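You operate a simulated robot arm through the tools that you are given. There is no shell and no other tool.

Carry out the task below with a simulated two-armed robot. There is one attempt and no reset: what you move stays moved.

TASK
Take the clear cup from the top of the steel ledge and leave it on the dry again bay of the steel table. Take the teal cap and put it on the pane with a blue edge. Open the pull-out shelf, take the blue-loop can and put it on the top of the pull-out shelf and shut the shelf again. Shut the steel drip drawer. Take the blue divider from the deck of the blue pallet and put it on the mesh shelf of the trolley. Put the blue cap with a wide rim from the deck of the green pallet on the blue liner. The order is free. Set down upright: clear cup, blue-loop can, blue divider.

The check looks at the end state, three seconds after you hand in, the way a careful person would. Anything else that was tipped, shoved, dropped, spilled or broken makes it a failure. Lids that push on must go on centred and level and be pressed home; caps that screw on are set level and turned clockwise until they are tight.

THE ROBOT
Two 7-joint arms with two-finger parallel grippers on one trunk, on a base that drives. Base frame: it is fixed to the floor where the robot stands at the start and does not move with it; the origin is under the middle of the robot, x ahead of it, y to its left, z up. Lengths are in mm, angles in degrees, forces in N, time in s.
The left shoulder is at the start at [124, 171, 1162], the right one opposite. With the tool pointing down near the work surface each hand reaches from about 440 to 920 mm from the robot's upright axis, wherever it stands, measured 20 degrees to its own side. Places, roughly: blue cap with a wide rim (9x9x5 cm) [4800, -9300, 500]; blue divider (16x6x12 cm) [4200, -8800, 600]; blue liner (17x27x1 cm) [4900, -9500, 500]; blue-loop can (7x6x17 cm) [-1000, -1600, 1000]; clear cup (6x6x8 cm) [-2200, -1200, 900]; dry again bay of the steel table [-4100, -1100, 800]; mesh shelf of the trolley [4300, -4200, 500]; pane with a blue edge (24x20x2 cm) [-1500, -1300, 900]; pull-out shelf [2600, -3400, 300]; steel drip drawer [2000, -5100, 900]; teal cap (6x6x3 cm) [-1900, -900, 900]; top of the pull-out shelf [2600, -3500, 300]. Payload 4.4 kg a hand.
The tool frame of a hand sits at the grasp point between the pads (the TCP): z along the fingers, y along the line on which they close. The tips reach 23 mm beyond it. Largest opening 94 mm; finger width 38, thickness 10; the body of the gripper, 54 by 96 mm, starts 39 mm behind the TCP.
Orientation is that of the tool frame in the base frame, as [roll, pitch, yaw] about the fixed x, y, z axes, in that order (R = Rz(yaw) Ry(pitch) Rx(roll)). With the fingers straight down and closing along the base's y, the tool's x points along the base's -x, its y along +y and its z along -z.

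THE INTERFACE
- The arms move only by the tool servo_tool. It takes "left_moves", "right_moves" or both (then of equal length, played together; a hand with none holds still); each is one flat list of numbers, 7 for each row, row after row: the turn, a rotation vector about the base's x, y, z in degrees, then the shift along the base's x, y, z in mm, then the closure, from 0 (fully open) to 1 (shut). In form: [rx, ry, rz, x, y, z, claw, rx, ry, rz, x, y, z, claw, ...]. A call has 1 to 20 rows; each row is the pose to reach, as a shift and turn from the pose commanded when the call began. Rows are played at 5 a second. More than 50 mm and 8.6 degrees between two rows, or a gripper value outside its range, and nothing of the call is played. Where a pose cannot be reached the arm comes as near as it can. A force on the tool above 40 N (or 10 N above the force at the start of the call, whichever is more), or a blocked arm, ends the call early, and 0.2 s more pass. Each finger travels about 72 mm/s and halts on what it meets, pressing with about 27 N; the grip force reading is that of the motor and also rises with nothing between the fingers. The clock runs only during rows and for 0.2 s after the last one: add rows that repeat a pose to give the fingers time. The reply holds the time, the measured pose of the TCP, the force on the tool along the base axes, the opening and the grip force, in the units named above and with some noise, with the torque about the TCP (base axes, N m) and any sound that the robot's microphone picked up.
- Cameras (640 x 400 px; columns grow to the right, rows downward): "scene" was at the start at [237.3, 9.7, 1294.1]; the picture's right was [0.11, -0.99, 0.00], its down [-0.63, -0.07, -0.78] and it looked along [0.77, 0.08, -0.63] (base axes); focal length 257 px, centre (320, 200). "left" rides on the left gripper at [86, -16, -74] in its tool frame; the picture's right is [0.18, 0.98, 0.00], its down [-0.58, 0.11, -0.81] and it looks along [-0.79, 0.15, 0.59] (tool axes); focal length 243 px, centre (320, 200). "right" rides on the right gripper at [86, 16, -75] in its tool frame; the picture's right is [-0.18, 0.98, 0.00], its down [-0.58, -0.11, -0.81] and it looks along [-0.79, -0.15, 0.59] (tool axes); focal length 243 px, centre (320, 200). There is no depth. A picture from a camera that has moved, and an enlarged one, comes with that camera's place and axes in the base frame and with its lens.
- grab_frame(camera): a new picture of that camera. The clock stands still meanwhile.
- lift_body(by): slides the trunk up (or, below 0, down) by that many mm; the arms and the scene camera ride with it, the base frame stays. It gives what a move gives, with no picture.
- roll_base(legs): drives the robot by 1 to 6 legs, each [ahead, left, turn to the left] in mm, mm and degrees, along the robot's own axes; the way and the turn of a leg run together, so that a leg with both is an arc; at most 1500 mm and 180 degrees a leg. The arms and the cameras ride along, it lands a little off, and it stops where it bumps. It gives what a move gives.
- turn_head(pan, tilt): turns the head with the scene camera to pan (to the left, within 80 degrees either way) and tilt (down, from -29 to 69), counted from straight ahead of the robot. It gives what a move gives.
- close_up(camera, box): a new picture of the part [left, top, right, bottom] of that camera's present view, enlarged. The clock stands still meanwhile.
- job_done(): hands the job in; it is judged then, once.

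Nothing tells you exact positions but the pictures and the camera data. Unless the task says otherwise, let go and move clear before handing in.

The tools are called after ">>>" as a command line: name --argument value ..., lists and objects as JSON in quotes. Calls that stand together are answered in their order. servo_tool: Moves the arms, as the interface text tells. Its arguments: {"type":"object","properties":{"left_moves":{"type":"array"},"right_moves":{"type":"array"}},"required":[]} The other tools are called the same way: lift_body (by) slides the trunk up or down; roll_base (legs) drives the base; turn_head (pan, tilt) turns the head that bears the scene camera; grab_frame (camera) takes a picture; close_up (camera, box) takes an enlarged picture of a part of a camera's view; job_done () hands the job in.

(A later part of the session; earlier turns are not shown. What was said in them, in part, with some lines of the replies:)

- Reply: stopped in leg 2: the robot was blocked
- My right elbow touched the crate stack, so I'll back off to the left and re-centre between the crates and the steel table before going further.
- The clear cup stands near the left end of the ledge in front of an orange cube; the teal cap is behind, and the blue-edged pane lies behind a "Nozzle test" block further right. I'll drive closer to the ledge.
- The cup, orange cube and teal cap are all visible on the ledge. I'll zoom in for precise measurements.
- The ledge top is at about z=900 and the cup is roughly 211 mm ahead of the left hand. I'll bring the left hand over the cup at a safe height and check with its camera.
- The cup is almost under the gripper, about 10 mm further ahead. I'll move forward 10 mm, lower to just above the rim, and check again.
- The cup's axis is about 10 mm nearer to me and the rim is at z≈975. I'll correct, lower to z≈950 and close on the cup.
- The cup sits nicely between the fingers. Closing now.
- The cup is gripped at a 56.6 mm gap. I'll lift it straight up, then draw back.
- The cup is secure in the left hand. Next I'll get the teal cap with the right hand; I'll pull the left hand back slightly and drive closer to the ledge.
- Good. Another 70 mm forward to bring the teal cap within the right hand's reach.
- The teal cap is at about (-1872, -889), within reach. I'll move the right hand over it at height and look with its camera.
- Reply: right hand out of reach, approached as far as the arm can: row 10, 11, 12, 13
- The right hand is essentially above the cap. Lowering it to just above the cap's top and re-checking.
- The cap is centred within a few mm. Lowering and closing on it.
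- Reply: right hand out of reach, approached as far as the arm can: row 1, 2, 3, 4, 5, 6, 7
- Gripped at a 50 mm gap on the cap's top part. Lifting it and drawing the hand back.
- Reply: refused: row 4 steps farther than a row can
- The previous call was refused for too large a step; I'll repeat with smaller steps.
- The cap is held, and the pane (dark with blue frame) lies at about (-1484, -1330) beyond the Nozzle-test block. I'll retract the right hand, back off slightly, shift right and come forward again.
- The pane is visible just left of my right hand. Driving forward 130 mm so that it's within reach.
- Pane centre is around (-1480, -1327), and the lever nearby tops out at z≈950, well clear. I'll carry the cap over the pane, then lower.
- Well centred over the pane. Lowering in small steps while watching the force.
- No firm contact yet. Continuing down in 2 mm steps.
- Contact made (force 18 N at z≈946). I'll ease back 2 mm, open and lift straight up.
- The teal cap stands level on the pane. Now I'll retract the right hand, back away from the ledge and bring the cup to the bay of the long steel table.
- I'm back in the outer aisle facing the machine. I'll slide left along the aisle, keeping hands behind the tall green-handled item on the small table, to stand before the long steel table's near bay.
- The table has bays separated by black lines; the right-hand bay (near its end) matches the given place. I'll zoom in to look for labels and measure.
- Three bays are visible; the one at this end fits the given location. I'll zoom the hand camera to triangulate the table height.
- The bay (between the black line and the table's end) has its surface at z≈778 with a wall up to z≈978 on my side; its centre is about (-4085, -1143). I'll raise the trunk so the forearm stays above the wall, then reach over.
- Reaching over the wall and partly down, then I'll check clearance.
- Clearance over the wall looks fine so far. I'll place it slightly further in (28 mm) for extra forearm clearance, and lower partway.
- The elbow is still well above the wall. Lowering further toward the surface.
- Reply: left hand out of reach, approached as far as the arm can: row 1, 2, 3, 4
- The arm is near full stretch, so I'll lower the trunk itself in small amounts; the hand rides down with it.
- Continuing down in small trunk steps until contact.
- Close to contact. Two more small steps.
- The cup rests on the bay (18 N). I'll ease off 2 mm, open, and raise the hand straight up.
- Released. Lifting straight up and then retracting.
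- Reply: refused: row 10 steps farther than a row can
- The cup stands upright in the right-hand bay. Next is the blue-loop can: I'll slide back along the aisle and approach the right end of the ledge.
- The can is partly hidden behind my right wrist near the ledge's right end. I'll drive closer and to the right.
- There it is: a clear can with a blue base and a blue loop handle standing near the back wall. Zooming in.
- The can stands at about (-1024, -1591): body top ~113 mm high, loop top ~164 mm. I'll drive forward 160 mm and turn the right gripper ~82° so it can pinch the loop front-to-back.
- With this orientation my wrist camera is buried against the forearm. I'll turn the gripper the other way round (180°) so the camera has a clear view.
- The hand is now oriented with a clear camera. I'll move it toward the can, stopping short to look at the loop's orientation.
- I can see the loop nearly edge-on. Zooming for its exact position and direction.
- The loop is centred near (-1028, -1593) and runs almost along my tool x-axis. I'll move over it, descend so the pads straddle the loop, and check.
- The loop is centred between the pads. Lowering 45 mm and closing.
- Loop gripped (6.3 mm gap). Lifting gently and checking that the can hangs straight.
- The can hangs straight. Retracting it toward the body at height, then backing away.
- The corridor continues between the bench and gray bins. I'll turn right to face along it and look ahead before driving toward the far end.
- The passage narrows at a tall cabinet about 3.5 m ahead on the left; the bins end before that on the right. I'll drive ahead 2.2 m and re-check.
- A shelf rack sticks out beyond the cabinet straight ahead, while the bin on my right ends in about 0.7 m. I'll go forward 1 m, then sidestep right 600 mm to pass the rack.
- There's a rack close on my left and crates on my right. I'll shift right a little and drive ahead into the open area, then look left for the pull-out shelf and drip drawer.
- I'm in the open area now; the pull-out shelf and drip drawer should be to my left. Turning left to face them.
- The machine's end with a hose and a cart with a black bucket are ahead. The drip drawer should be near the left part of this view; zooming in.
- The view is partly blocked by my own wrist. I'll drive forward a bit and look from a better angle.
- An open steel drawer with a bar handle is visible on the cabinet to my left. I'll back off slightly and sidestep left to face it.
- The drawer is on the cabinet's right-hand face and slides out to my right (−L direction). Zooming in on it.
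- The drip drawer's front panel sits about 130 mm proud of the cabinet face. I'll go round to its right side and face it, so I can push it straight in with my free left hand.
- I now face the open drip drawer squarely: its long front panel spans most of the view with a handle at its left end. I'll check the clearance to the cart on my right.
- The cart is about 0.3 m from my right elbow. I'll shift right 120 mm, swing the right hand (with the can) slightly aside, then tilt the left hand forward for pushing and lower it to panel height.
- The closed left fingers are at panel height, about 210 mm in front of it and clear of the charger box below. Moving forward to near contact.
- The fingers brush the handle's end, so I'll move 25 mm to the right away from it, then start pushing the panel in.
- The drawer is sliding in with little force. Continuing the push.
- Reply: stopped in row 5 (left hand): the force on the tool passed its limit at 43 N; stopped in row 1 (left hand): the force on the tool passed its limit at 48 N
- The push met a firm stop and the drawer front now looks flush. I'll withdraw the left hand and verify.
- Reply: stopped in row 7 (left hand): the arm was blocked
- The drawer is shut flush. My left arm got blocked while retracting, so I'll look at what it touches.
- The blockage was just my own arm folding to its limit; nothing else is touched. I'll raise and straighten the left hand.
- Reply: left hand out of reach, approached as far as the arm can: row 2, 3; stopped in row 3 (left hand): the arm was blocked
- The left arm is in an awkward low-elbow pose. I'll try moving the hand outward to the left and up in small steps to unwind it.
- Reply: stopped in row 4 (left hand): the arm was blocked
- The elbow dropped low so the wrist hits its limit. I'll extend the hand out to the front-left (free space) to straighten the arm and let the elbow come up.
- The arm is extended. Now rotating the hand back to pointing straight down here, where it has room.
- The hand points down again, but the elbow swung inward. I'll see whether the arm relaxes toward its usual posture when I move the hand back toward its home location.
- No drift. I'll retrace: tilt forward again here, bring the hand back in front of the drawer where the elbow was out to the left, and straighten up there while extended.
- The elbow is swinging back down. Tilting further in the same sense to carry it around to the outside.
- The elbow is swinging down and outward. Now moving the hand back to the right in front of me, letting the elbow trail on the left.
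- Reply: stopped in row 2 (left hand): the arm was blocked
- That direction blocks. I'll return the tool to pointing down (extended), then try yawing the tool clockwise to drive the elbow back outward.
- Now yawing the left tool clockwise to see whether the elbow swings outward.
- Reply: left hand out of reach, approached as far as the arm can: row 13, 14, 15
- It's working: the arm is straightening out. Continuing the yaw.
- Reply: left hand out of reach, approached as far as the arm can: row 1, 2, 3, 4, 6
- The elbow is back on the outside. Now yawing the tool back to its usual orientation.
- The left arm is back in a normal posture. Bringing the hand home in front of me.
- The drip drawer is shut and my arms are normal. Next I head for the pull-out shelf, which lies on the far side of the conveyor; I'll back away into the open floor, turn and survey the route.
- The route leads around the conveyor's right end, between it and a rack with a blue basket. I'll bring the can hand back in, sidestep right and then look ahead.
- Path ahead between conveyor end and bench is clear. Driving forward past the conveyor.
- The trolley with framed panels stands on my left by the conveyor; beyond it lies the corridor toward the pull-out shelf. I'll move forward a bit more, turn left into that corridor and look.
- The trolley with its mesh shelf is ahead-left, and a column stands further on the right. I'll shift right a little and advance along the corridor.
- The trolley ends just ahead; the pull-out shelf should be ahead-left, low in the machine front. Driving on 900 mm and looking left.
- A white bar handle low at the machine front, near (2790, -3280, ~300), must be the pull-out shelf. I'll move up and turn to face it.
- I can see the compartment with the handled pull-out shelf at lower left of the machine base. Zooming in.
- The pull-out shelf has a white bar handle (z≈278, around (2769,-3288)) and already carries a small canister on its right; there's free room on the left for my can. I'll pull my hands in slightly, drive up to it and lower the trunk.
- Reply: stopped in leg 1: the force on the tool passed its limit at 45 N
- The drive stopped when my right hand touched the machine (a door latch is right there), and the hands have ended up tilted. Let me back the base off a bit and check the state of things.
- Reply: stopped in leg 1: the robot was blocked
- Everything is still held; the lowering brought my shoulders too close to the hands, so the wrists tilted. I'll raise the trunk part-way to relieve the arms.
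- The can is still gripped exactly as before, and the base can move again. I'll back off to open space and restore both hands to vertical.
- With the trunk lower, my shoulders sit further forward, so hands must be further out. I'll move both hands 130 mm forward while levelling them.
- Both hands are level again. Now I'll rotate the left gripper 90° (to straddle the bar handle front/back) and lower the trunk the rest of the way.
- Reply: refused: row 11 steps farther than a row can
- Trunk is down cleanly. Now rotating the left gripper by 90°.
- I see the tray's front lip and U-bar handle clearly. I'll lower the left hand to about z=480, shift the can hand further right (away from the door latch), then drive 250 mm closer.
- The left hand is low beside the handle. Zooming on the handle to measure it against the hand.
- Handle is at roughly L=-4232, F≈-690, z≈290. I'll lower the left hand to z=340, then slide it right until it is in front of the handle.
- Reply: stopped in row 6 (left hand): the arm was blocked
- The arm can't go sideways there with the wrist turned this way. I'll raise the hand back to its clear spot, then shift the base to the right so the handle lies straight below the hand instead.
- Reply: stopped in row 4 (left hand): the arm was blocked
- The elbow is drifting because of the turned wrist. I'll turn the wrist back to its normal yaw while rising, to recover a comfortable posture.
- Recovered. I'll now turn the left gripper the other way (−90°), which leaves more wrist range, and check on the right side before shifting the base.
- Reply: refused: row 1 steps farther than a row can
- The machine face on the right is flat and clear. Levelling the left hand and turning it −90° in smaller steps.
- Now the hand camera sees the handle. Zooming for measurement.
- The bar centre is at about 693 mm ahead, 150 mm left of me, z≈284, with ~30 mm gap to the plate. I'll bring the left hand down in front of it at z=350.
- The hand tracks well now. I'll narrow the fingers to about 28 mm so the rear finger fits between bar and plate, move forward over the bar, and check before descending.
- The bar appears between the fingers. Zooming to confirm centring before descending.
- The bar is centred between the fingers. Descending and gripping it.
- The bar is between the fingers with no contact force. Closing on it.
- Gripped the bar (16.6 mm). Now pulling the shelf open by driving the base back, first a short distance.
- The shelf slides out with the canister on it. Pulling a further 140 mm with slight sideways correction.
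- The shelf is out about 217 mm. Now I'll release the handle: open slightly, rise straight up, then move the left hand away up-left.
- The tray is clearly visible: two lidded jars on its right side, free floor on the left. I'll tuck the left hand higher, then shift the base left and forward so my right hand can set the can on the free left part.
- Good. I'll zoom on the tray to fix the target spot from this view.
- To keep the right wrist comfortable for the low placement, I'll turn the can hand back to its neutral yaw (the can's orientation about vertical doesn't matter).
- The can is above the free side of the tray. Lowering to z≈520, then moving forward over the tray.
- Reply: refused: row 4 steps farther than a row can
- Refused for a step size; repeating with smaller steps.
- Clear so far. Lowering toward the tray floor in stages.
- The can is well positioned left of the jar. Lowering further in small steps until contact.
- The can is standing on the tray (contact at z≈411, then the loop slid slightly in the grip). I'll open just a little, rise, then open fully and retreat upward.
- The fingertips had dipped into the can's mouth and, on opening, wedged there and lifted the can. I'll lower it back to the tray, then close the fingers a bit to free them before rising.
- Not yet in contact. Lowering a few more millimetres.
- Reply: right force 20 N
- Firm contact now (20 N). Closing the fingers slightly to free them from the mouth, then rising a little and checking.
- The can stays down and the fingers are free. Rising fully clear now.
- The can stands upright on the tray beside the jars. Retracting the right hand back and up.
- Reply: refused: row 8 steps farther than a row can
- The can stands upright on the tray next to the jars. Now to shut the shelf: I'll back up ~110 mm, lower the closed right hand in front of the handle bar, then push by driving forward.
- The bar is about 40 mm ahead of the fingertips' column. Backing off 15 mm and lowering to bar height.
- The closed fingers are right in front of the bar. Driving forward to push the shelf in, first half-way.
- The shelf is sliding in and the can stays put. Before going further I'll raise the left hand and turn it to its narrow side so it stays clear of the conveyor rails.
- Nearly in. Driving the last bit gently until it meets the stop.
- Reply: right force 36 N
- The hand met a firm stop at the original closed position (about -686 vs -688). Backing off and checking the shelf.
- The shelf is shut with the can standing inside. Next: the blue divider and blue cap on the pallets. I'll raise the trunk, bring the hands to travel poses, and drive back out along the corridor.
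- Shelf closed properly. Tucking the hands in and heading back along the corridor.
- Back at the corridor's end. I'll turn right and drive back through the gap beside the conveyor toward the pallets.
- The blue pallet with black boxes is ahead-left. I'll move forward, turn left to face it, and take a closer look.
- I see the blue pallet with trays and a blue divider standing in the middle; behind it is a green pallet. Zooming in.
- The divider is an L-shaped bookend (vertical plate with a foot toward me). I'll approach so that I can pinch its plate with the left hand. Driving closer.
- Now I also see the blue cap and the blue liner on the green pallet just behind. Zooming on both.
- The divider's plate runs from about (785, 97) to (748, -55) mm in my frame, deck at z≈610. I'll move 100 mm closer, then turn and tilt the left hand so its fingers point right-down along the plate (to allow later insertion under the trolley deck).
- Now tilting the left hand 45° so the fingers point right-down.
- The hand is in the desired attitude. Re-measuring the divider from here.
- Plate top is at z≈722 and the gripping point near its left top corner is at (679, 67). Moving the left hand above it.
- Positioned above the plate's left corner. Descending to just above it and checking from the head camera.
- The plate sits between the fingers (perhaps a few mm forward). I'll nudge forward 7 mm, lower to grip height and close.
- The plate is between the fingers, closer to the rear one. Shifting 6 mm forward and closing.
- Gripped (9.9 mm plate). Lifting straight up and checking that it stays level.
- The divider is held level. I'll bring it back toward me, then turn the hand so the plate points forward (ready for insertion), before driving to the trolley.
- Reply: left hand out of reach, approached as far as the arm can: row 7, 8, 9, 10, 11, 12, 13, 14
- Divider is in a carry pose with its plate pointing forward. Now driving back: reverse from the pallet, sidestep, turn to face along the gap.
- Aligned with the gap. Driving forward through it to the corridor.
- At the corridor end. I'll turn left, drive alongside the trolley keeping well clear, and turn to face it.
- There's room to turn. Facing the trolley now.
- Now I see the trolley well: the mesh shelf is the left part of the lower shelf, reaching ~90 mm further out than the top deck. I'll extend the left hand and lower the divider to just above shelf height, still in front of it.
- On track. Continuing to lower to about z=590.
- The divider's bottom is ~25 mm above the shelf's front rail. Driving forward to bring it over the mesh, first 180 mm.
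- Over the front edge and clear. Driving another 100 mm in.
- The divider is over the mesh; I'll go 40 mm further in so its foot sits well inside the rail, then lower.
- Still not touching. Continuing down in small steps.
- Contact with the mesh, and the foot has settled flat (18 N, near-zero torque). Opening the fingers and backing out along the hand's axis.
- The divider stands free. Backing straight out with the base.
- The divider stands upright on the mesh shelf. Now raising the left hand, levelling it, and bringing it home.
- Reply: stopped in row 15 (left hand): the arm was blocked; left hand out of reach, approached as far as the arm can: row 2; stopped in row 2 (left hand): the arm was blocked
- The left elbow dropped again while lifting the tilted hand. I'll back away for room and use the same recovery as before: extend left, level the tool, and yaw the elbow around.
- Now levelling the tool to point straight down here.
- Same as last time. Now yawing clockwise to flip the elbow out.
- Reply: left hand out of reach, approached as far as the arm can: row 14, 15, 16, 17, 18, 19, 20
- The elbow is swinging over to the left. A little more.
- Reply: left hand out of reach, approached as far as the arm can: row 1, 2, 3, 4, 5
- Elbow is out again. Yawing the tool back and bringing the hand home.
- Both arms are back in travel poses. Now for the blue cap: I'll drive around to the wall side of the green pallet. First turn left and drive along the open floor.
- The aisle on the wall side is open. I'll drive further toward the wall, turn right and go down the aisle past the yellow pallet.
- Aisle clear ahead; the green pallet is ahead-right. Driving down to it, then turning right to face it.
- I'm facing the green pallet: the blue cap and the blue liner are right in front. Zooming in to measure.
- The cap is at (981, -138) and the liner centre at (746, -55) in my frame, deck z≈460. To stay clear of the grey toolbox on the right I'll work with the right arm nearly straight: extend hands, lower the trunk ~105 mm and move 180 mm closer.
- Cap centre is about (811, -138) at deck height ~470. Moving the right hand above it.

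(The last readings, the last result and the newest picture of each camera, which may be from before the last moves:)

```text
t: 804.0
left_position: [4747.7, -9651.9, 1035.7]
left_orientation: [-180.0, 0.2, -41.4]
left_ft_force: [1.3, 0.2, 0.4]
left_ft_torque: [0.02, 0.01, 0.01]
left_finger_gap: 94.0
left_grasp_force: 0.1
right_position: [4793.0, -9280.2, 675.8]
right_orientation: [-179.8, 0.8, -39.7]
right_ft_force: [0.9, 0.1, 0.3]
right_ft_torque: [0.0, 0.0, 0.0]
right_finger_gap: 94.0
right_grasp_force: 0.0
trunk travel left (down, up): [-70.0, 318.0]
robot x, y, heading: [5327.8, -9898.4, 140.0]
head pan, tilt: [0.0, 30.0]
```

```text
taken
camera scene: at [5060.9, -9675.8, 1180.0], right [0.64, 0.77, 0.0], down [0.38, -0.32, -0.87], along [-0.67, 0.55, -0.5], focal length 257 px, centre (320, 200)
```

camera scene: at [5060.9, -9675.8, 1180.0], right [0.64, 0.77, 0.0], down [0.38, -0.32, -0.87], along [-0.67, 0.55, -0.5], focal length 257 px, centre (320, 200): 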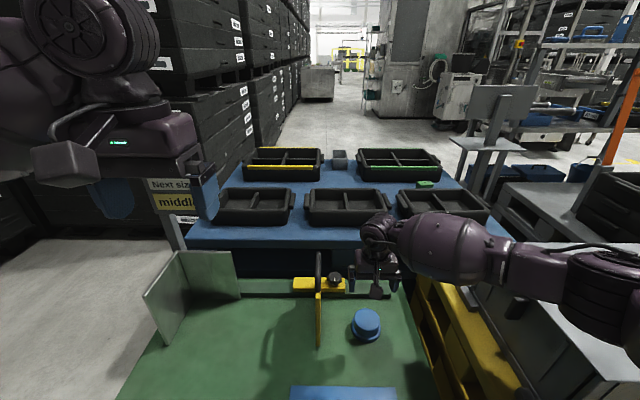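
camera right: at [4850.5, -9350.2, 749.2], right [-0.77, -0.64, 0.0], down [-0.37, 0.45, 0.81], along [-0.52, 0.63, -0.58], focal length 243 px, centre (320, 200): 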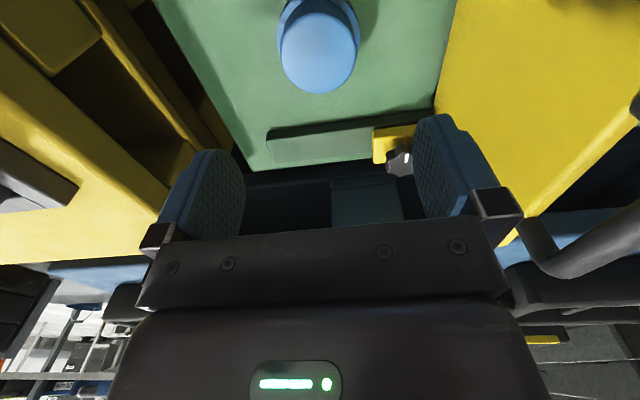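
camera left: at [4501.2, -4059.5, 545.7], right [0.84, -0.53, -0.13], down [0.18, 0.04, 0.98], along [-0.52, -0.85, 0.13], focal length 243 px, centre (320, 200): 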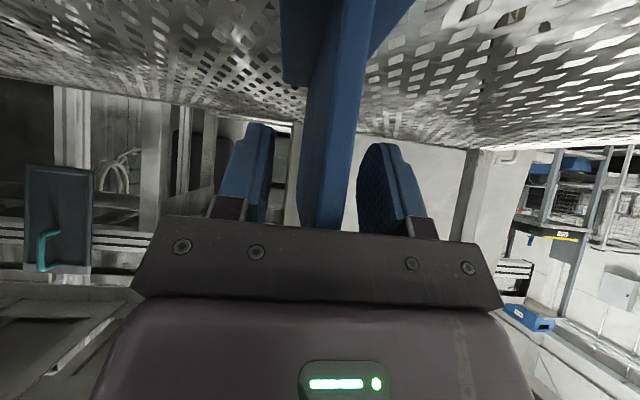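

The cap is ~13 mm further ahead. Correcting and lowering to just above the cap.

>>> servo_tool --right_moves '[0, 0, 0, -7.3, 10, -40, 0, 0, 0, 0, -7.3, 10, -80, 0, 0, 0, 0, -7.3, 10, -112, 0, 0, 0, 0, -7.3, 10, -112, 0]'

>>> grab_frame --camera "right"

>>> close_up --camera "scene" --box '[310, 220, 430, 360]'

```text
t: 805.0
left_position: [4746.9, -9652.3, 1035.2]
left_orientation: [-179.9, 0.1, -41.3]
left_ft_force: [-0.5, -0.7, -0.3]
left_ft_torque: [-0.01, 0.04, 0.02]
left_finger_gap: 94.0
left_grasp_force: 0.0
right_position: [4786.5, -9269.6, 563.2]
right_orientation: [-179.9, 0.8, -39.7]
right_ft_force: [-0.7, -0.7, 0.0]
right_ft_torque: [0.03, 0.04, 0.04]
right_finger_gap: 94.1
right_grasp_force: 0.1
trunk travel left (down, up): [-70.0, 318.0]
robot x, y, heading: [5328.0, -9898.8, 140.4]
head pan, tilt: [0.0, 30.0]
```

```text
taken
camera right: at [4843.1, -9340.0, 635.9], right [-0.77, -0.64, 0.0], down [-0.37, 0.45, 0.81], along [-0.52, 0.63, -0.58], focal length 243 px, centre (320, 200)
```

right: 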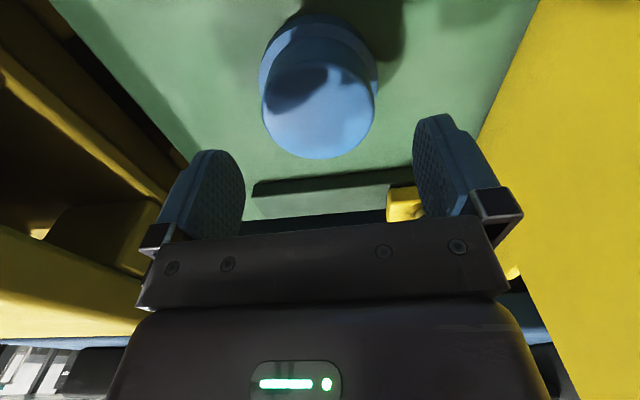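

```text
2.86 times, centred on (370, 290) of scene
camera zoom: at [5060.9, -9675.8, 1179.9], right [0.64, 0.77, 0.0], down [0.38, -0.32, -0.87], along [-0.67, 0.55, -0.5], focal length 735 px, centre (177, -57)
```

zoom: 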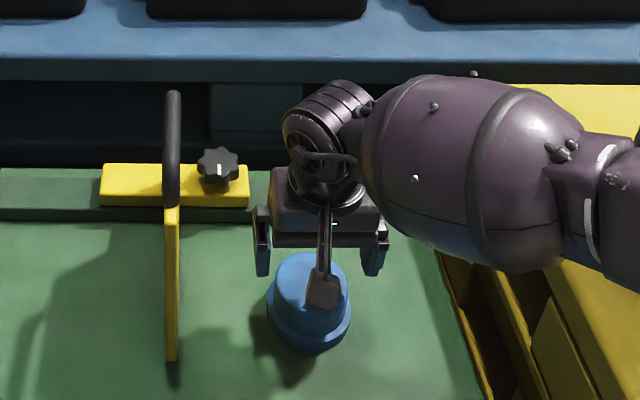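

Centred well over the cap. Lowering so the tips stay just above the brim, then closing.

>>> servo_tool --right_moves '[0, 0, 0, 0, 0, -25, 0, 0, 0, 0, 0, 0, -50, 0, 0, 0, 0, 0, 0, -50, 0]'

>>> grab_frame --camera "right"

```text
t: 805.8
left_position: [4747.9, -9653.0, 1035.3]
left_orientation: [180.0, 0.3, -41.4]
left_ft_force: [1.2, 0.0, 0.4]
left_ft_torque: [0.0, 0.03, -0.02]
left_finger_gap: 94.1
left_grasp_force: 0.1
right_position: [4787.0, -9269.9, 512.9]
right_orientation: [-179.7, 0.8, -39.6]
right_ft_force: [-0.5, -0.1, 0.6]
right_ft_torque: [-0.01, -0.01, -0.01]
right_finger_gap: 94.1
right_grasp_force: 0.1
trunk travel left (down, up): [-70.0, 318.0]
robot x, y, heading: [5328.2, -9898.3, 140.4]
head pan, tilt: [0.0, 30.0]
```

```text
taken
camera right: at [4843.6, -9338.6, 585.8], right [-0.77, -0.64, 0.0], down [-0.37, 0.45, 0.81], along [-0.52, 0.63, -0.58], focal length 243 px, centre (320, 200)
```

right: 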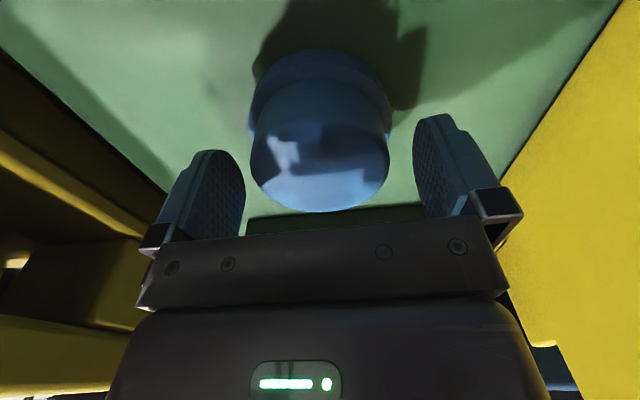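

The cap's top is lower than assumed (z≈497), so I'll go 24 mm further down before closing.

>>> servo_tool --right_moves '[0, 0, 0, 0, 0, -12, 0, 0, 0, 0, 0, 0, -24, 0, 0, 0, 0, 0, 0, -24, 0]'

>>> close_up --camera "right" --box '[160, 40, 480, 240]'

>>> close_up --camera "scene" --box '[310, 220, 430, 360]'

```text
t: 806.6
left_position: [4748.1, -9652.6, 1035.1]
left_orientation: [-180.0, 0.2, -41.5]
left_ft_force: [0.2, 0.7, -0.1]
left_ft_torque: [0.0, 0.01, -0.01]
left_finger_gap: 94.2
left_grasp_force: 0.1
right_position: [4787.3, -9269.5, 487.7]
right_orientation: [-179.7, 0.8, -39.7]
right_ft_force: [-0.4, -0.6, 0.0]
right_ft_torque: [0.03, 0.01, -0.03]
right_finger_gap: 94.2
right_grasp_force: 0.0
trunk travel left (down, up): [-70.0, 318.0]
robot x, y, heading: [5327.2, -9900.0, 140.4]
head pan, tilt: [0.0, 30.0]
```

```text
2.00 times, centred on (320, 140) of right
camera zoom: at [4843.7, -9338.8, 561.6], right [-0.77, -0.64, 0.0], down [-0.37, 0.45, 0.81], along [-0.52, 0.63, -0.58], focal length 485 px, centre (320, 320)
```

zoom: 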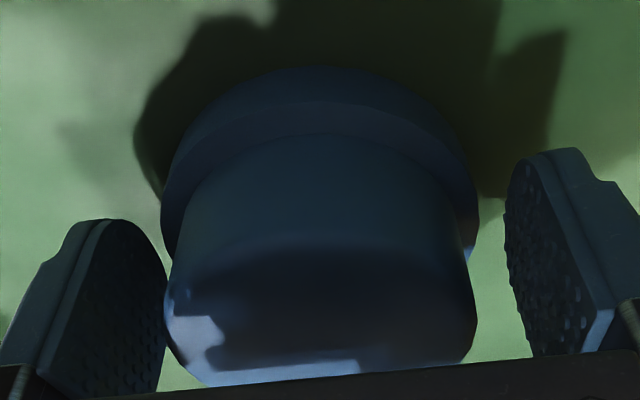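

```text
2.86 times, centred on (370, 290) of scene
camera zoom: at [5060.6, -9675.6, 1179.7], right [0.64, 0.77, 0.0], down [0.38, -0.32, -0.87], along [-0.67, 0.55, -0.5], focal length 735 px, centre (177, -57)
```

zoom: 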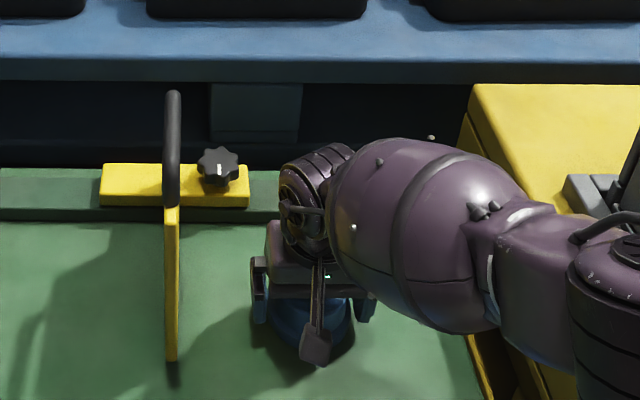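

Nearly centred; shifting 3.5 mm to the right and closing on the cap's body.

>>> servo_tool --right_moves '[0, 0, 0, 2.2, 2.7, 0, 0, 0, 0, 0, 2.2, 2.7, 0, 0.15, 0, 0, 0, 2.2, 2.7, 0, 0.3, 0, 0, 0, 2.2, 2.7, 0, 0.4, 0, 0, 0, 2.2, 2.7, 0, 0.4, 0, 0, 0, 2.2, 2.7, 0, 0.4]'

>>> close_up --camera "right" --box '[160, 40, 480, 240]'

```text
t: 808.0
left_position: [4748.3, -9651.6, 1034.9]
left_orientation: [-180.0, 0.2, -41.4]
left_ft_force: [0.8, -0.5, -0.1]
left_ft_torque: [0.0, 0.03, 0.0]
left_finger_gap: 93.8
left_grasp_force: 0.1
right_position: [4789.6, -9266.2, 489.3]
right_orientation: [-179.7, 0.8, -39.6]
right_ft_force: [-0.1, -0.5, 0.1]
right_ft_torque: [-0.09, 0.14, -0.01]
right_finger_gap: 86.0
right_grasp_force: 27.3
trunk travel left (down, up): [-70.0, 318.0]
robot x, y, heading: [5328.0, -9900.7, 140.1]
head pan, tilt: [0.0, 30.0]
```

```text
2.00 times, centred on (320, 140) of right
camera zoom: at [4845.9, -9336.4, 561.4], right [-0.77, -0.64, 0.0], down [-0.37, 0.45, 0.81], along [-0.52, 0.63, -0.58], focal length 485 px, centre (320, 320)
```

zoom: 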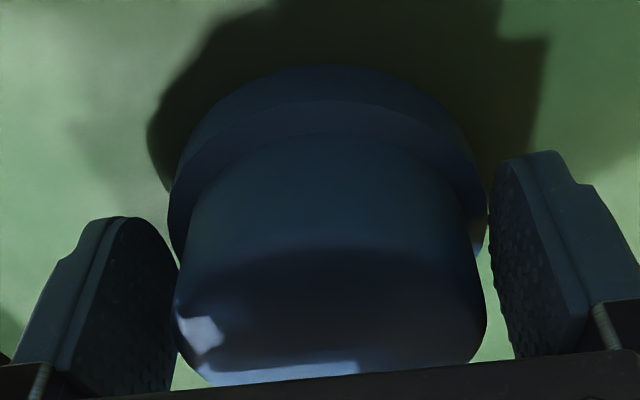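

The fingertips are gripping only the top edge of the brim (86 mm). I'll open, go 6 mm lower for a fuller hold on the brim, and close again.

>>> servo_tool --right_moves '[0, 0, 0, 0, 0, 0, 0.2, 0, 0, 0, 0, 0, 0, 0, 0, 0, 0, 0, 0, 0, 0, 0, 0, 0, 0, 0, -3, 0, 0, 0, 0, 0, 0, -6, 0, 0, 0, 0, 0, 0, -6, 0]'

>>> servo_tool --right_moves '[0, 0, 0, 0, 0, 0, 0.1, 0, 0, 0, 0, 0, 0, 0.2, 0, 0, 0, 0, 0, 0, 0.3, 0, 0, 0, 0, 0, 0, 0.3]'

>>> close_up --camera "right" --box '[160, 40, 480, 240]'

```text
t: 809.4
left_position: [4748.7, -9651.4, 1034.6]
left_orientation: [180.0, 0.2, -41.4]
left_ft_force: [0.3, -0.6, 0.0]
left_ft_torque: [0.04, 0.0, -0.02]
left_finger_gap: 94.0
left_grasp_force: 0.0
right_position: [4790.4, -9267.3, 482.5]
right_orientation: [-179.7, 0.7, -39.7]
right_ft_force: [0.0, -1.0, -0.6]
right_ft_torque: [0.0, 0.0, 0.01]
right_finger_gap: 94.2
right_grasp_force: 0.1
trunk travel left (down, up): [-70.0, 318.0]
robot x, y, heading: [5329.6, -9898.4, 140.2]
head pan, tilt: [0.0, 30.0]
```

```text
t: 810.4
left_position: [4748.9, -9651.5, 1034.5]
left_orientation: [180.0, 0.2, -41.4]
left_ft_force: [-0.2, -0.4, 0.2]
left_ft_torque: [0.0, 0.0, -0.01]
left_finger_gap: 94.2
left_grasp_force: 0.1
right_position: [4789.1, -9267.0, 481.7]
right_orientation: [-179.6, 0.6, -39.7]
right_ft_force: [-0.2, 0.6, 0.3]
right_ft_torque: [-0.03, -0.01, 0.04]
right_finger_gap: 86.0
right_grasp_force: 27.4
trunk travel left (down, up): [-70.0, 318.0]
robot x, y, heading: [5329.5, -9902.3, 140.4]
head pan, tilt: [0.0, 30.0]
```

```text
2.00 times, centred on (320, 140) of right
camera zoom: at [4845.8, -9336.6, 555.7], right [-0.77, -0.64, 0.0], down [-0.37, 0.45, 0.81], along [-0.52, 0.63, -0.58], focal length 485 px, centre (320, 320)
```

zoom: 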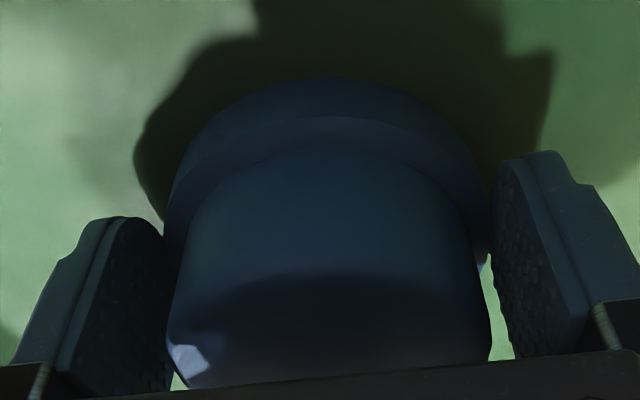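

Firm hold on the brim. Lifting and checking.

>>> servo_tool --right_moves '[0, 0, 0, 0, 0, 12, 0.3, 0, 0, 0, 0, 0, 35, 0.3, 0, 0, 0, 0, 0, 70, 0.3, 0, 0, 0, 0, 0, 110, 0.3, 0, 0, 0, 0, 0, 150, 0.3, 0, 0, 0, 0, 0, 150, 0.3]'

>>> grab_frame --camera "right"

>>> grab_frame --camera "scene"

```text
t: 811.8
left_position: [4746.8, -9650.8, 1033.8]
left_orientation: [179.9, 0.2, -41.4]
left_ft_force: [-0.1, 0.5, 0.6]
left_ft_torque: [-0.01, 0.02, 0.0]
left_finger_gap: 93.8
left_grasp_force: 0.1
right_position: [4788.1, -9266.6, 630.1]
right_orientation: [-179.7, 0.5, -39.7]
right_ft_force: [0.0, 0.2, -3.4]
right_ft_torque: [-0.04, 0.01, -0.02]
right_finger_gap: 86.0
right_grasp_force: 26.9
trunk travel left (down, up): [-70.0, 318.0]
robot x, y, heading: [5329.2, -9899.9, 140.4]
head pan, tilt: [0.0, 30.0]
```

```text
taken
camera right: at [4845.6, -9336.0, 704.2], right [-0.77, -0.64, 0.0], down [-0.37, 0.45, 0.81], along [-0.52, 0.63, -0.58], focal length 243 px, centre (320, 200)
```

right: 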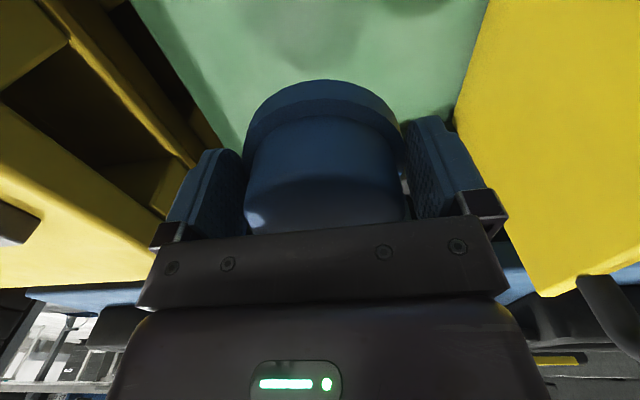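

```text
taken
camera scene: at [5059.8, -9674.9, 1179.1], right [0.64, 0.77, 0.0], down [0.38, -0.32, -0.87], along [-0.66, 0.55, -0.5], focal length 257 px, centre (320, 200)
```

scene: 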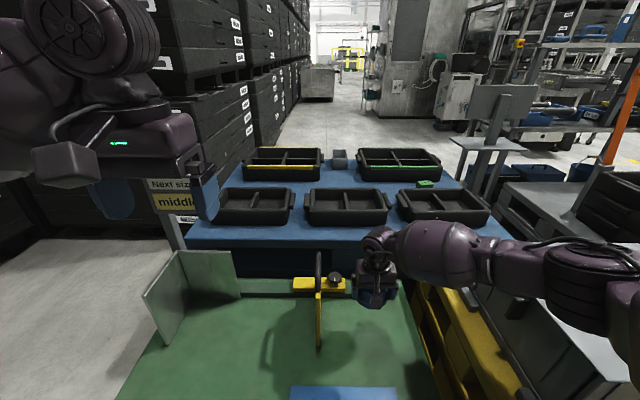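

The cap is held level. Backing the base 160 mm, then shifting left so the cap comes over the liner.

>>> roll_base --legs '[[-165, 0, 0], [0, 86, 0]]'

>>> grab_frame --camera "scene"

>>> grab_frame --camera "right"

```text
t: 814.2
left_position: [4818.3, -9822.9, 1034.3]
left_orientation: [-179.9, 0.2, -41.5]
left_ft_force: [-0.8, -0.1, -0.2]
left_ft_torque: [0.01, -0.03, 0.0]
left_finger_gap: 94.2
left_grasp_force: 0.1
right_position: [4860.1, -9436.0, 632.3]
right_orientation: [-179.7, 0.7, -39.8]
right_ft_force: [0.5, -0.5, -2.8]
right_ft_torque: [0.01, -0.05, -0.03]
right_finger_gap: 86.1
right_grasp_force: 26.6
trunk travel left (down, up): [-70.0, 318.0]
robot x, y, heading: [5399.8, -10069.1, 140.1]
head pan, tilt: [0.0, 30.0]
```

```text
taken
camera scene: at [5131.2, -9846.8, 1179.5], right [0.64, 0.77, 0.0], down [0.38, -0.32, -0.87], along [-0.66, 0.56, -0.5], focal length 257 px, centre (320, 200)
```

scene: 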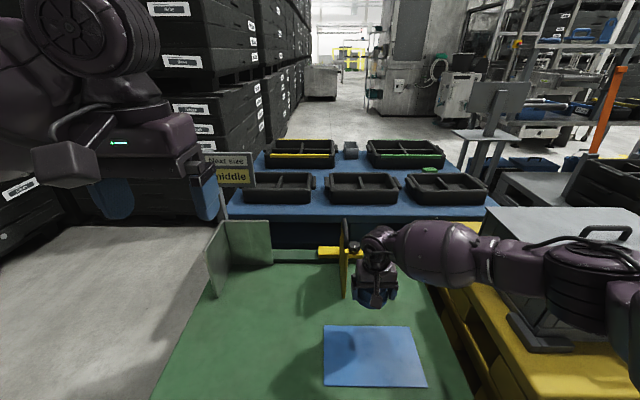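

```text
taken
camera right: at [4916.8, -9507.1, 705.0], right [-0.77, -0.64, 0.0], down [-0.37, 0.45, 0.81], along [-0.52, 0.63, -0.58], focal length 243 px, centre (320, 200)
```

right: 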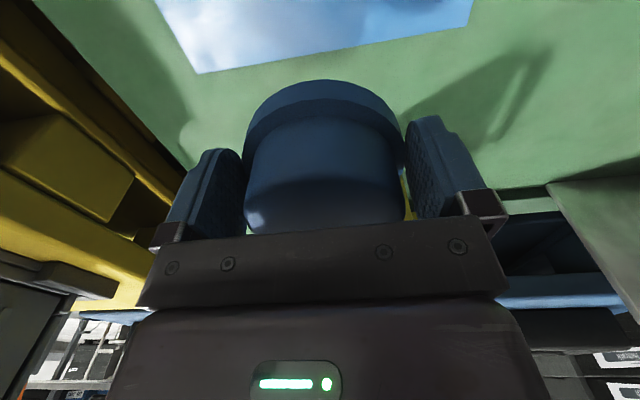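

The liner is below and slightly nearer than the hand. Moving back 66 mm over its centre and lowering.

>>> servo_tool --right_moves '[0, 0, 0, 25, -21, 0, 0.3, 0, 0, 0, 50.7, -42.2, 0, 0.3, 0, 0, 0, 50.7, -42.2, -40, 0.3, 0, 0, 0, 50.7, -42.2, -80, 0.3, 0, 0, 0, 50.7, -42.2, -115, 0.3, 0, 0, 0, 50.7, -42.2, -115, 0.3]'

>>> grab_frame --camera "scene"

>>> grab_frame --camera "right"

```text
t: 815.6
left_position: [4819.0, -9823.2, 1034.2]
left_orientation: [-179.9, 0.2, -41.5]
left_ft_force: [0.5, 0.8, 0.3]
left_ft_torque: [-0.03, -0.01, 0.04]
left_finger_gap: 94.0
left_grasp_force: 0.0
right_position: [4912.5, -9479.2, 517.1]
right_orientation: [-179.7, 0.8, -39.8]
right_ft_force: [-0.2, 0.0, -2.2]
right_ft_torque: [-0.04, 0.01, 0.0]
right_finger_gap: 86.1
right_grasp_force: 26.9
trunk travel left (down, up): [-70.0, 318.0]
robot x, y, heading: [5398.8, -10073.5, 140.3]
head pan, tilt: [0.0, 30.0]
```

```text
taken
camera scene: at [5131.8, -9846.9, 1179.9], right [0.64, 0.77, 0.0], down [0.38, -0.32, -0.87], along [-0.66, 0.56, -0.5], focal length 257 px, centre (320, 200)
```

scene: 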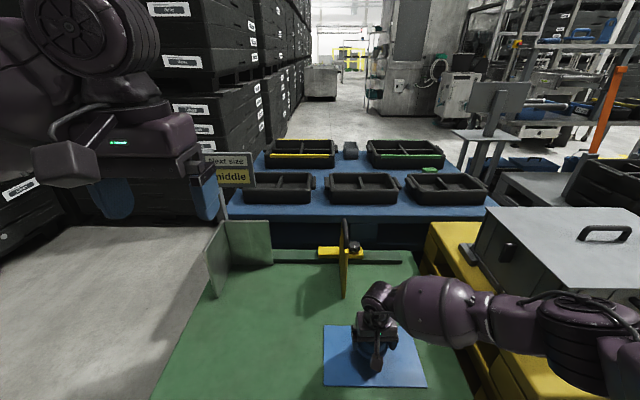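

```text
taken
camera right: at [4968.5, -9548.8, 589.4], right [-0.77, -0.64, 0.0], down [-0.37, 0.45, 0.81], along [-0.52, 0.63, -0.58], focal length 243 px, centre (320, 200)
```

right: 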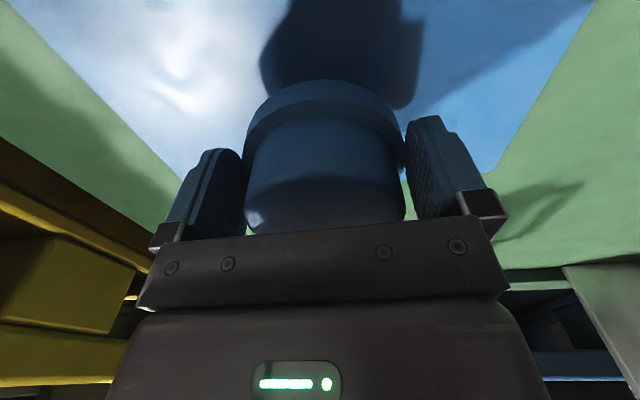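

Centred over the liner. Lowering gently to contact.

>>> servo_tool --right_moves '[0, 0, 0, 0, 0, -8, 0.3, 0, 0, 0, 0, 0, -15, 0.3, 0, 0, 0, 0, 0, -15, 0.3]'

>>> servo_tool --right_moves '[0, 0, 0, 0, 0, -4, 0.3, 0, 0, 0, 0, 0, -4, 0.3]'

>>> servo_tool --right_moves '[0, 0, 0, 0, 0, -4, 0.3, 0, 0, 0, 0, 0, -4, 0.3]'

>>> servo_tool --right_moves '[0, 0, 0, 0, 0, -3, 0.3, 0, 0, 0, 0, 0, -3, 0.3]'

```text
t: 816.5
left_position: [4818.3, -9822.9, 1035.5]
left_orientation: [-180.0, 0.2, -41.5]
left_ft_force: [-0.1, -0.1, 0.0]
left_ft_torque: [0.03, -0.02, -0.04]
left_finger_gap: 94.0
left_grasp_force: 0.0
right_position: [4912.5, -9479.5, 502.4]
right_orientation: [-179.7, 0.7, -39.8]
right_ft_force: [0.2, 0.9, -1.5]
right_ft_torque: [0.02, -0.01, -0.03]
right_finger_gap: 86.2
right_grasp_force: 26.7
trunk travel left (down, up): [-70.0, 318.0]
robot x, y, heading: [5399.7, -10066.7, 140.1]
head pan, tilt: [0.0, 30.0]
```

```text
t: 817.0
left_position: [4819.2, -9822.3, 1034.8]
left_orientation: [-180.0, 0.1, -41.5]
left_ft_force: [0.2, -0.4, -0.1]
left_ft_torque: [0.0, 0.02, 0.02]
left_finger_gap: 94.0
left_grasp_force: 0.0
right_position: [4911.0, -9480.0, 495.8]
right_orientation: [-179.7, 0.7, -39.8]
right_ft_force: [0.6, 0.3, -3.5]
right_ft_torque: [-0.07, 0.0, 0.04]
right_finger_gap: 86.0
right_grasp_force: 27.2
trunk travel left (down, up): [-70.0, 318.0]
robot x, y, heading: [5399.2, -10070.8, 140.0]
head pan, tilt: [0.0, 30.0]
```

```text
t: 817.6
left_position: [4819.4, -9822.5, 1034.0]
left_orientation: [180.0, 0.1, -41.5]
left_ft_force: [0.3, 0.0, -0.3]
left_ft_torque: [0.02, -0.04, -0.04]
left_finger_gap: 94.2
left_grasp_force: 0.1
right_position: [4911.5, -9480.5, 493.6]
right_orientation: [-179.7, 0.7, -39.7]
right_ft_force: [-0.8, 0.0, -2.5]
right_ft_torque: [-0.01, -0.08, -0.02]
right_finger_gap: 85.7
right_grasp_force: 27.1
trunk travel left (down, up): [-70.0, 318.0]
robot x, y, heading: [5401.7, -10069.7, 140.4]
head pan, tilt: [0.0, 30.0]
```

```text
t: 818.2
left_position: [4818.9, -9822.3, 1034.4]
left_orientation: [-180.0, 0.1, -41.5]
left_ft_force: [-0.5, -0.3, -0.6]
left_ft_torque: [-0.02, -0.02, -0.01]
left_finger_gap: 94.1
left_grasp_force: 0.0
right_position: [4911.8, -9478.3, 490.1]
right_orientation: [-179.6, 0.6, -39.7]
right_ft_force: [-0.3, -0.6, -2.7]
right_ft_torque: [-0.03, -0.02, -0.04]
right_finger_gap: 85.7
right_grasp_force: 27.0
trunk travel left (down, up): [-70.0, 318.0]
robot x, y, heading: [5401.6, -10070.1, 140.2]
head pan, tilt: [0.0, 30.0]
```

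>>> servo_tool --right_moves '[0, 0, 0, 0, 0, -3, 0.3, 0, 0, 0, 0, 0, -3, 0.3]'

>>> servo_tool --right_moves '[0, 0, 0, 0, 0, -2, 0.3, 0, 0, 0, 0, 0, -2, 0.3]'

>>> servo_tool --right_moves '[0, 0, 0, 0, 0, -2, 0.3, 0, 0, 0, 0, 0, -2, 0.3]'

```text
t: 818.9
left_position: [4819.1, -9822.8, 1034.0]
left_orientation: [-179.9, 0.2, -41.6]
left_ft_force: [-0.7, -0.2, 0.3]
left_ft_torque: [0.03, 0.02, 0.0]
left_finger_gap: 94.2
left_grasp_force: 0.1
right_position: [4911.1, -9480.6, 487.5]
right_orientation: [-179.7, 0.7, -39.8]
right_ft_force: [0.6, -1.0, -2.5]
right_ft_torque: [-0.03, -0.07, -0.02]
right_finger_gap: 85.9
right_grasp_force: 26.9
trunk travel left (down, up): [-70.0, 318.0]
robot x, y, heading: [5401.6, -10070.6, 140.2]
head pan, tilt: [0.0, 30.0]
```

```text
t: 819.5
left_position: [4819.0, -9823.3, 1035.8]
left_orientation: [-179.9, 0.1, -41.5]
left_ft_force: [0.2, -0.7, -0.6]
left_ft_torque: [0.01, -0.01, -0.02]
left_finger_gap: 94.0
left_grasp_force: 0.0
right_position: [4910.0, -9480.3, 487.1]
right_orientation: [-179.7, 0.8, -39.8]
right_ft_force: [0.2, -0.1, 3.9]
right_ft_torque: [-0.01, -0.12, 0.01]
right_finger_gap: 85.6
right_grasp_force: 27.1
trunk travel left (down, up): [-70.0, 318.0]
robot x, y, heading: [5396.7, -10066.9, 140.4]
head pan, tilt: [0.0, 30.0]
```

```text
t: 820.0
left_position: [4819.8, -9823.3, 1036.9]
left_orientation: [-180.0, 0.4, -41.6]
left_ft_force: [0.1, 0.3, -0.4]
left_ft_torque: [-0.01, 0.0, 0.0]
left_finger_gap: 94.1
left_grasp_force: 0.0
right_position: [4910.3, -9479.2, 486.9]
right_orientation: [-179.8, 0.9, -39.8]
right_ft_force: [4.4, -2.4, 16.8]
right_ft_torque: [-0.16, -0.16, 0.01]
right_finger_gap: 86.1
right_grasp_force: 27.0
trunk travel left (down, up): [-70.0, 318.0]
robot x, y, heading: [5398.3, -10069.4, 140.5]
head pan, tilt: [0.0, 30.0]
```

The cap rests on the liner (17 N). Easing off, opening and lifting straight up.

>>> servo_tool --right_moves '[0, 0, 0, 0, 0, 2, 0.3, 0, 0, 0, 0, 0, 2, 0.1, 0, 0, 0, 0, 0, 2, 0, 0, 0, 0, 0, 0, 2, 0, 0, 0, 0, 0, 0, 12, 0, 0, 0, 0, 0, 0, 40, 0, 0, 0, 0, 0, 0, 80, 0, 0, 0, 0, 0, 0, 125, 0, 0, 0, 0, 0, 0, 170, 0, 0, 0, 0, 0, 0, 215, 0, 0, 0, 0, 0, 0, 260, 0, 0, 0, 0, 0, 0, 260, 0]'

>>> grab_frame --camera "right"

>>> close_up --camera "scene" --box '[280, 280, 460, 399]'

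```text
t: 822.6
left_position: [4818.2, -9822.7, 1034.6]
left_orientation: [-180.0, 0.2, -41.4]
left_ft_force: [-0.2, 0.5, 0.7]
left_ft_torque: [0.03, 0.01, 0.03]
left_finger_gap: 94.0
left_grasp_force: 0.0
right_position: [4911.4, -9480.3, 742.7]
right_orientation: [-179.7, 0.5, -39.8]
right_ft_force: [0.3, 0.2, -0.8]
right_ft_torque: [-0.02, 0.0, 0.03]
right_finger_gap: 94.2
right_grasp_force: 0.1
trunk travel left (down, up): [-70.0, 318.0]
robot x, y, heading: [5402.3, -10068.3, 140.2]
head pan, tilt: [0.0, 30.0]
```

```text
taken
camera right: at [4968.8, -9550.1, 816.7], right [-0.77, -0.64, 0.0], down [-0.37, 0.45, 0.81], along [-0.52, 0.63, -0.58], focal length 243 px, centre (320, 200)
```

right: 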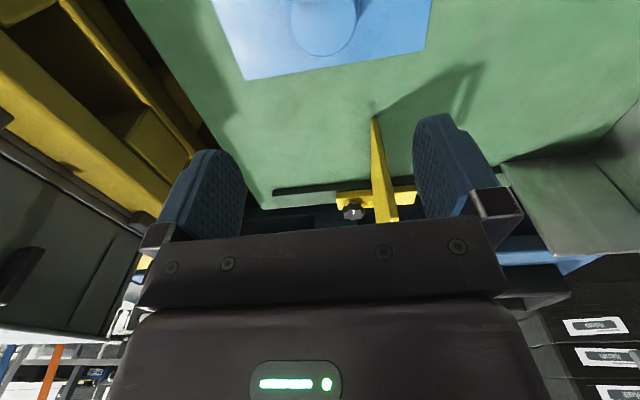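

```text
3.36 times, centred on (370, 340) of scene
camera zoom: at [5131.1, -9846.4, 1179.2], right [0.64, 0.77, 0.0], down [0.38, -0.32, -0.87], along [-0.66, 0.56, -0.5], focal length 865 px, centre (152, -269)
```

zoom: 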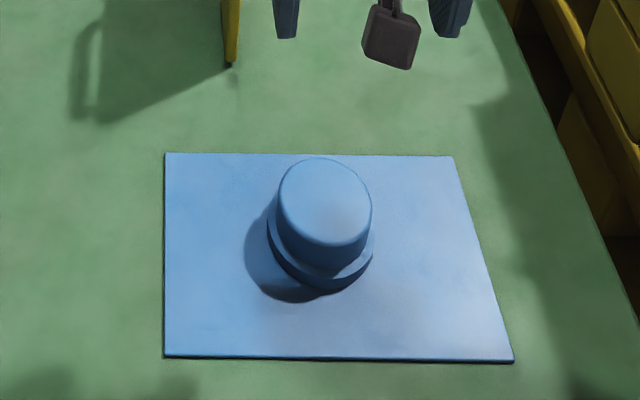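

The cap sits centred and level on the liner. Retracting the right hand and backing clear of the pallet.

>>> servo_tool --right_moves '[0, 0, 0, 0, 0, 45, 0, 0, 0, 0, 0, 0, 90, 0, 0, 0, 0, 0, 0, 135, 0, 0, 0, 0, 25, -20, 175, 0, 0, 0, 0, 50, -40, 210, 0, 0, 0, 0, 75, -61, 240, 0, 0, 0, 0, 100, -82, 265, 0, 0, 0, 0, 115, -95, 285, 0, 0, 0, 0, 115, -95, 285, 0]'

>>> roll_base --legs '[[-300, 0, 0]]'

>>> lift_body --by 105

>>> grab_frame --camera "scene"

```text
refused: row 4 steps farther than a row can; nothing moved
```

```text
t: 824.9
left_position: [5048.7, -10018.4, 1034.2]
left_orientation: [-179.9, 0.2, -41.3]
left_ft_force: [0.6, 0.6, -1.3]
left_ft_torque: [0.02, 0.0, -0.01]
left_finger_gap: 94.0
left_grasp_force: 0.0
right_position: [5141.1, -9675.2, 742.3]
right_orientation: [-179.7, 0.7, -39.6]
right_ft_force: [-0.8, -0.6, 0.6]
right_ft_torque: [-0.01, 0.02, -0.03]
right_finger_gap: 94.1
right_grasp_force: 0.1
trunk travel left (down, up): [-70.0, 318.0]
robot x, y, heading: [5627.8, -10263.5, 140.3]
head pan, tilt: [0.0, 30.0]
stopped in leg 1: the robot was blocked; the commanded pose is now the measured one
```

```text
t: 826.2
left_position: [5046.0, -10016.1, 1137.7]
left_orientation: [180.0, 0.0, -41.3]
left_ft_force: [-0.7, 0.9, -0.1]
left_ft_torque: [-0.01, -0.03, -0.01]
left_finger_gap: 93.8
left_grasp_force: 0.1
right_position: [5141.0, -9675.3, 845.3]
right_orientation: [-179.8, 0.3, -39.6]
right_ft_force: [0.0, -0.3, 0.0]
right_ft_torque: [-0.01, 0.0, 0.0]
right_finger_gap: 94.1
right_grasp_force: 0.0
trunk travel left (down, up): [-175.0, 213.0]
robot x, y, heading: [5632.0, -10261.8, 140.2]
head pan, tilt: [0.0, 30.0]
```

```text
taken
camera scene: at [5440.6, -10106.5, 1307.2], right [0.64, 0.77, 0.0], down [0.39, -0.32, -0.87], along [-0.67, 0.55, -0.5], focal length 257 px, centre (320, 200)
```

scene: 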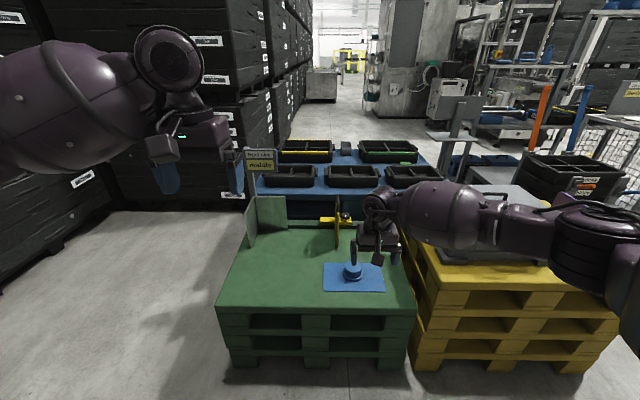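

The cap sits fine on the liner. The base stopped right at the end of backing — possibly touching a table behind me. I'll move forward a little, retract the right hand, then turn to look behind.

>>> roll_base --legs '[[120, 0, 0]]'

>>> servo_tool --right_moves '[0, 0, 0, 0, 0, 40, 0, 0, 0, 0, 0, 0, 80, 0, 0, 0, 0, 0, 0, 120, 0, 0, 0, 0, 20, -16, 155, 0, 0, 0, 0, 42, -34, 190, 0, 0, 0, 0, 66, -54, 225, 0, 0, 0, 0, 90, -74, 250, 0, 0, 0, 0, 116, -96, 270, 0, 0, 0, 0, 145, -120, 280, 0, 0, 0, 0, 175, -145, 290, 0, 0, 0, 0, 205, -170, 295, 0, 0, 0, 0, 205, -170, 295, 0]'

>>> servo_tool --left_moves '[0, 0, 0, 30, -25, 0, 0, 0, 0, 0, 60, -50, 0, 0, 0, 0, 0, 92, -76, 0, 0, 0, 0, 0, 92, -76, 0, 0]'

>>> turn_head --pan 80 --tilt 15

>>> grab_frame --camera "scene"

>>> turn_head --pan -80 --tilt 15

>>> grab_frame --camera "scene"

```text
t: 827.5
left_position: [4955.9, -9940.5, 1139.9]
left_orientation: [-180.0, 0.2, -41.3]
left_ft_force: [-0.4, -0.6, -0.4]
left_ft_torque: [-0.02, 0.01, 0.0]
left_finger_gap: 94.2
left_grasp_force: 0.1
right_position: [5048.8, -9597.7, 848.9]
right_orientation: [-179.7, 0.7, -39.5]
right_ft_force: [0.4, 0.6, -1.1]
right_ft_torque: [0.01, 0.01, -0.02]
right_finger_gap: 93.9
right_grasp_force: 0.1
trunk travel left (down, up): [-175.0, 213.0]
robot x, y, heading: [5535.5, -10185.4, 140.3]
head pan, tilt: [0.0, 30.0]
```

```text
t: 830.1
left_position: [4956.5, -9940.2, 1140.5]
left_orientation: [-180.0, 0.3, -41.4]
left_ft_force: [1.1, -0.5, -0.1]
left_ft_torque: [-0.04, -0.02, -0.01]
left_finger_gap: 94.0
left_grasp_force: 0.0
right_position: [5254.5, -9767.8, 1143.8]
right_orientation: [-179.7, 0.7, -39.6]
right_ft_force: [0.2, -0.4, 0.5]
right_ft_torque: [0.03, 0.02, 0.0]
right_finger_gap: 94.1
right_grasp_force: 0.1
trunk travel left (down, up): [-175.0, 213.0]
robot x, y, heading: [5537.1, -10189.6, 140.5]
head pan, tilt: [0.0, 30.0]
```

```text
t: 831.1
left_position: [5048.5, -10015.0, 1138.7]
left_orientation: [179.9, 0.1, -41.3]
left_ft_force: [-0.9, 0.0, -0.1]
left_ft_torque: [-0.07, -0.02, -0.02]
left_finger_gap: 93.8
left_grasp_force: 0.1
right_position: [5255.0, -9768.2, 1143.4]
right_orientation: [-179.8, 0.7, -39.6]
right_ft_force: [0.1, 0.4, 0.0]
right_ft_torque: [-0.04, -0.01, -0.03]
right_finger_gap: 94.0
right_grasp_force: 0.0
trunk travel left (down, up): [-175.0, 213.0]
robot x, y, heading: [5543.0, -10184.1, 140.4]
head pan, tilt: [0.0, 30.0]
```

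```text
t: 832.6
left_position: [5048.9, -10017.6, 1138.5]
left_orientation: [179.9, 0.1, -41.3]
left_ft_force: [0.1, -0.7, 0.2]
left_ft_torque: [-0.02, -0.02, -0.01]
left_finger_gap: 94.2
left_grasp_force: 0.1
right_position: [5254.1, -9768.1, 1144.0]
right_orientation: [-179.7, 0.8, -39.6]
right_ft_force: [-0.8, -0.5, 0.5]
right_ft_torque: [0.01, 0.0, 0.02]
right_finger_gap: 94.2
right_grasp_force: 0.1
trunk travel left (down, up): [-175.0, 213.0]
robot x, y, heading: [5539.7, -10182.5, 140.4]
head pan, tilt: [80.0, 15.0]
```

```text
taken
camera scene: at [5348.1, -10149.1, 1332.2], right [-0.65, 0.76, 0.0], down [0.2, 0.17, -0.97], along [-0.74, -0.62, -0.26], focal length 257 px, centre (320, 200)
```

scene: 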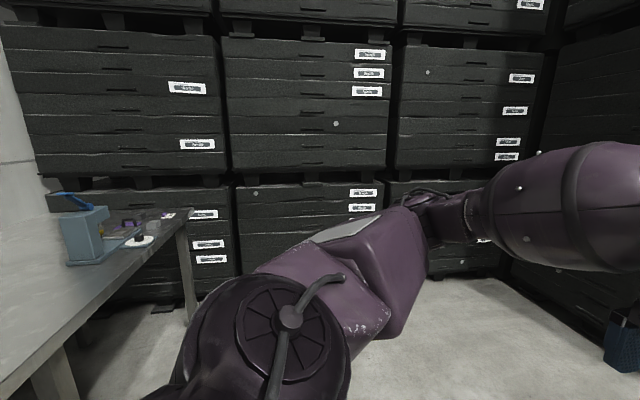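

```text
t: 835.1
left_position: [5048.0, -10016.8, 1138.5]
left_orientation: [-180.0, 0.3, -41.4]
left_ft_force: [0.2, -0.2, -0.3]
left_ft_torque: [-0.02, 0.02, -0.02]
left_finger_gap: 93.9
left_grasp_force: 0.1
right_position: [5253.1, -9767.8, 1143.2]
right_orientation: [-179.8, 0.7, -39.5]
right_ft_force: [-0.1, 0.3, -0.5]
right_ft_torque: [0.04, 0.02, 0.02]
right_finger_gap: 94.0
right_grasp_force: 0.1
trunk travel left (down, up): [-175.0, 213.0]
robot x, y, heading: [5540.2, -10188.0, 140.4]
head pan, tilt: [-80.0, 15.0]
```

```text
taken
camera scene: at [5465.6, -10007.6, 1332.2], right [0.87, -0.5, 0.0], down [-0.13, -0.22, -0.97], along [0.48, 0.84, -0.26], focal length 257 px, centre (320, 200)
```

scene: 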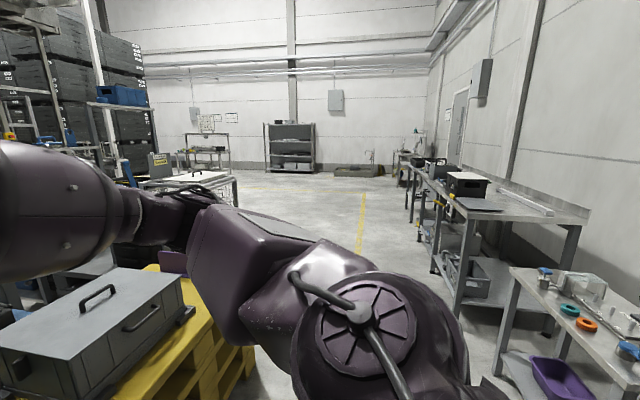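

I have finished every item, and both hands are empty and clear. As far as the cameras show, everything stands where it should:

- **Cup:** upright in the end bay of the steel table. That bay matches the given location. I saw no label on it to confirm the name.
- **Teal cap:** level on the blue-edged pane.
- **Can:** standing in the pull-out shelf, which is shut.
- **Drip drawer:** shut flush.
- **Divider:** upright on the mesh shelf of the trolley.
- **Blue cap:** centred on the liner.

Three light contacts happened on the way:

- My elbow touched a crate stack early on.
- My right hand pressed on the machine front near the shelf (45 N).
- The robot stopped as it backed toward the wall tables, probably against one of them.

Nothing looked moved in the views I took. I did not look directly at the table behind me.

I'm handing the job in.

>>> job_done

```text
The job is handed in.
```

I finished all six tasks and handed the job in; no result has come back yet. Both hands were empty and clear when I did.

- **Clear cup:** it stands upright in the end bay of the steel table. That bay matches the location you gave for the dry again bay, but I saw no label to confirm the name.
- **Teal cap:** it sits level on the pane with a blue edge.
- **Blue-loop can:** it stands upright on the pull-out shelf, left of the two jars already there, and the shelf is shut. On the first release my fingers caught in its mouth and lifted it; I set it back down and let go cleanly.
- **Steel drip drawer:** I pushed it in to its stop, and its front is flush with the cabinet.
- **Blue divider:** it stands upright on the mesh shelf of the trolley.
- **Blue cap with a wide rim:** it sits near the middle of the blue liner.

Three contacts could count against the result:

- **Crate stack:** my right elbow touched it early on and stopped the robot.
- **Machine front:** my right hand, holding the can, pressed against it near the pull-out shelf with about 45 N. The door latch there looked unchanged in later pictures.
- **Table by the wall:** the robot was blocked at the very end of backing away from the green pallet, probably against this table. The parts of the wall tables I could see afterwards looked undisturbed, but I did not look straight behind me.
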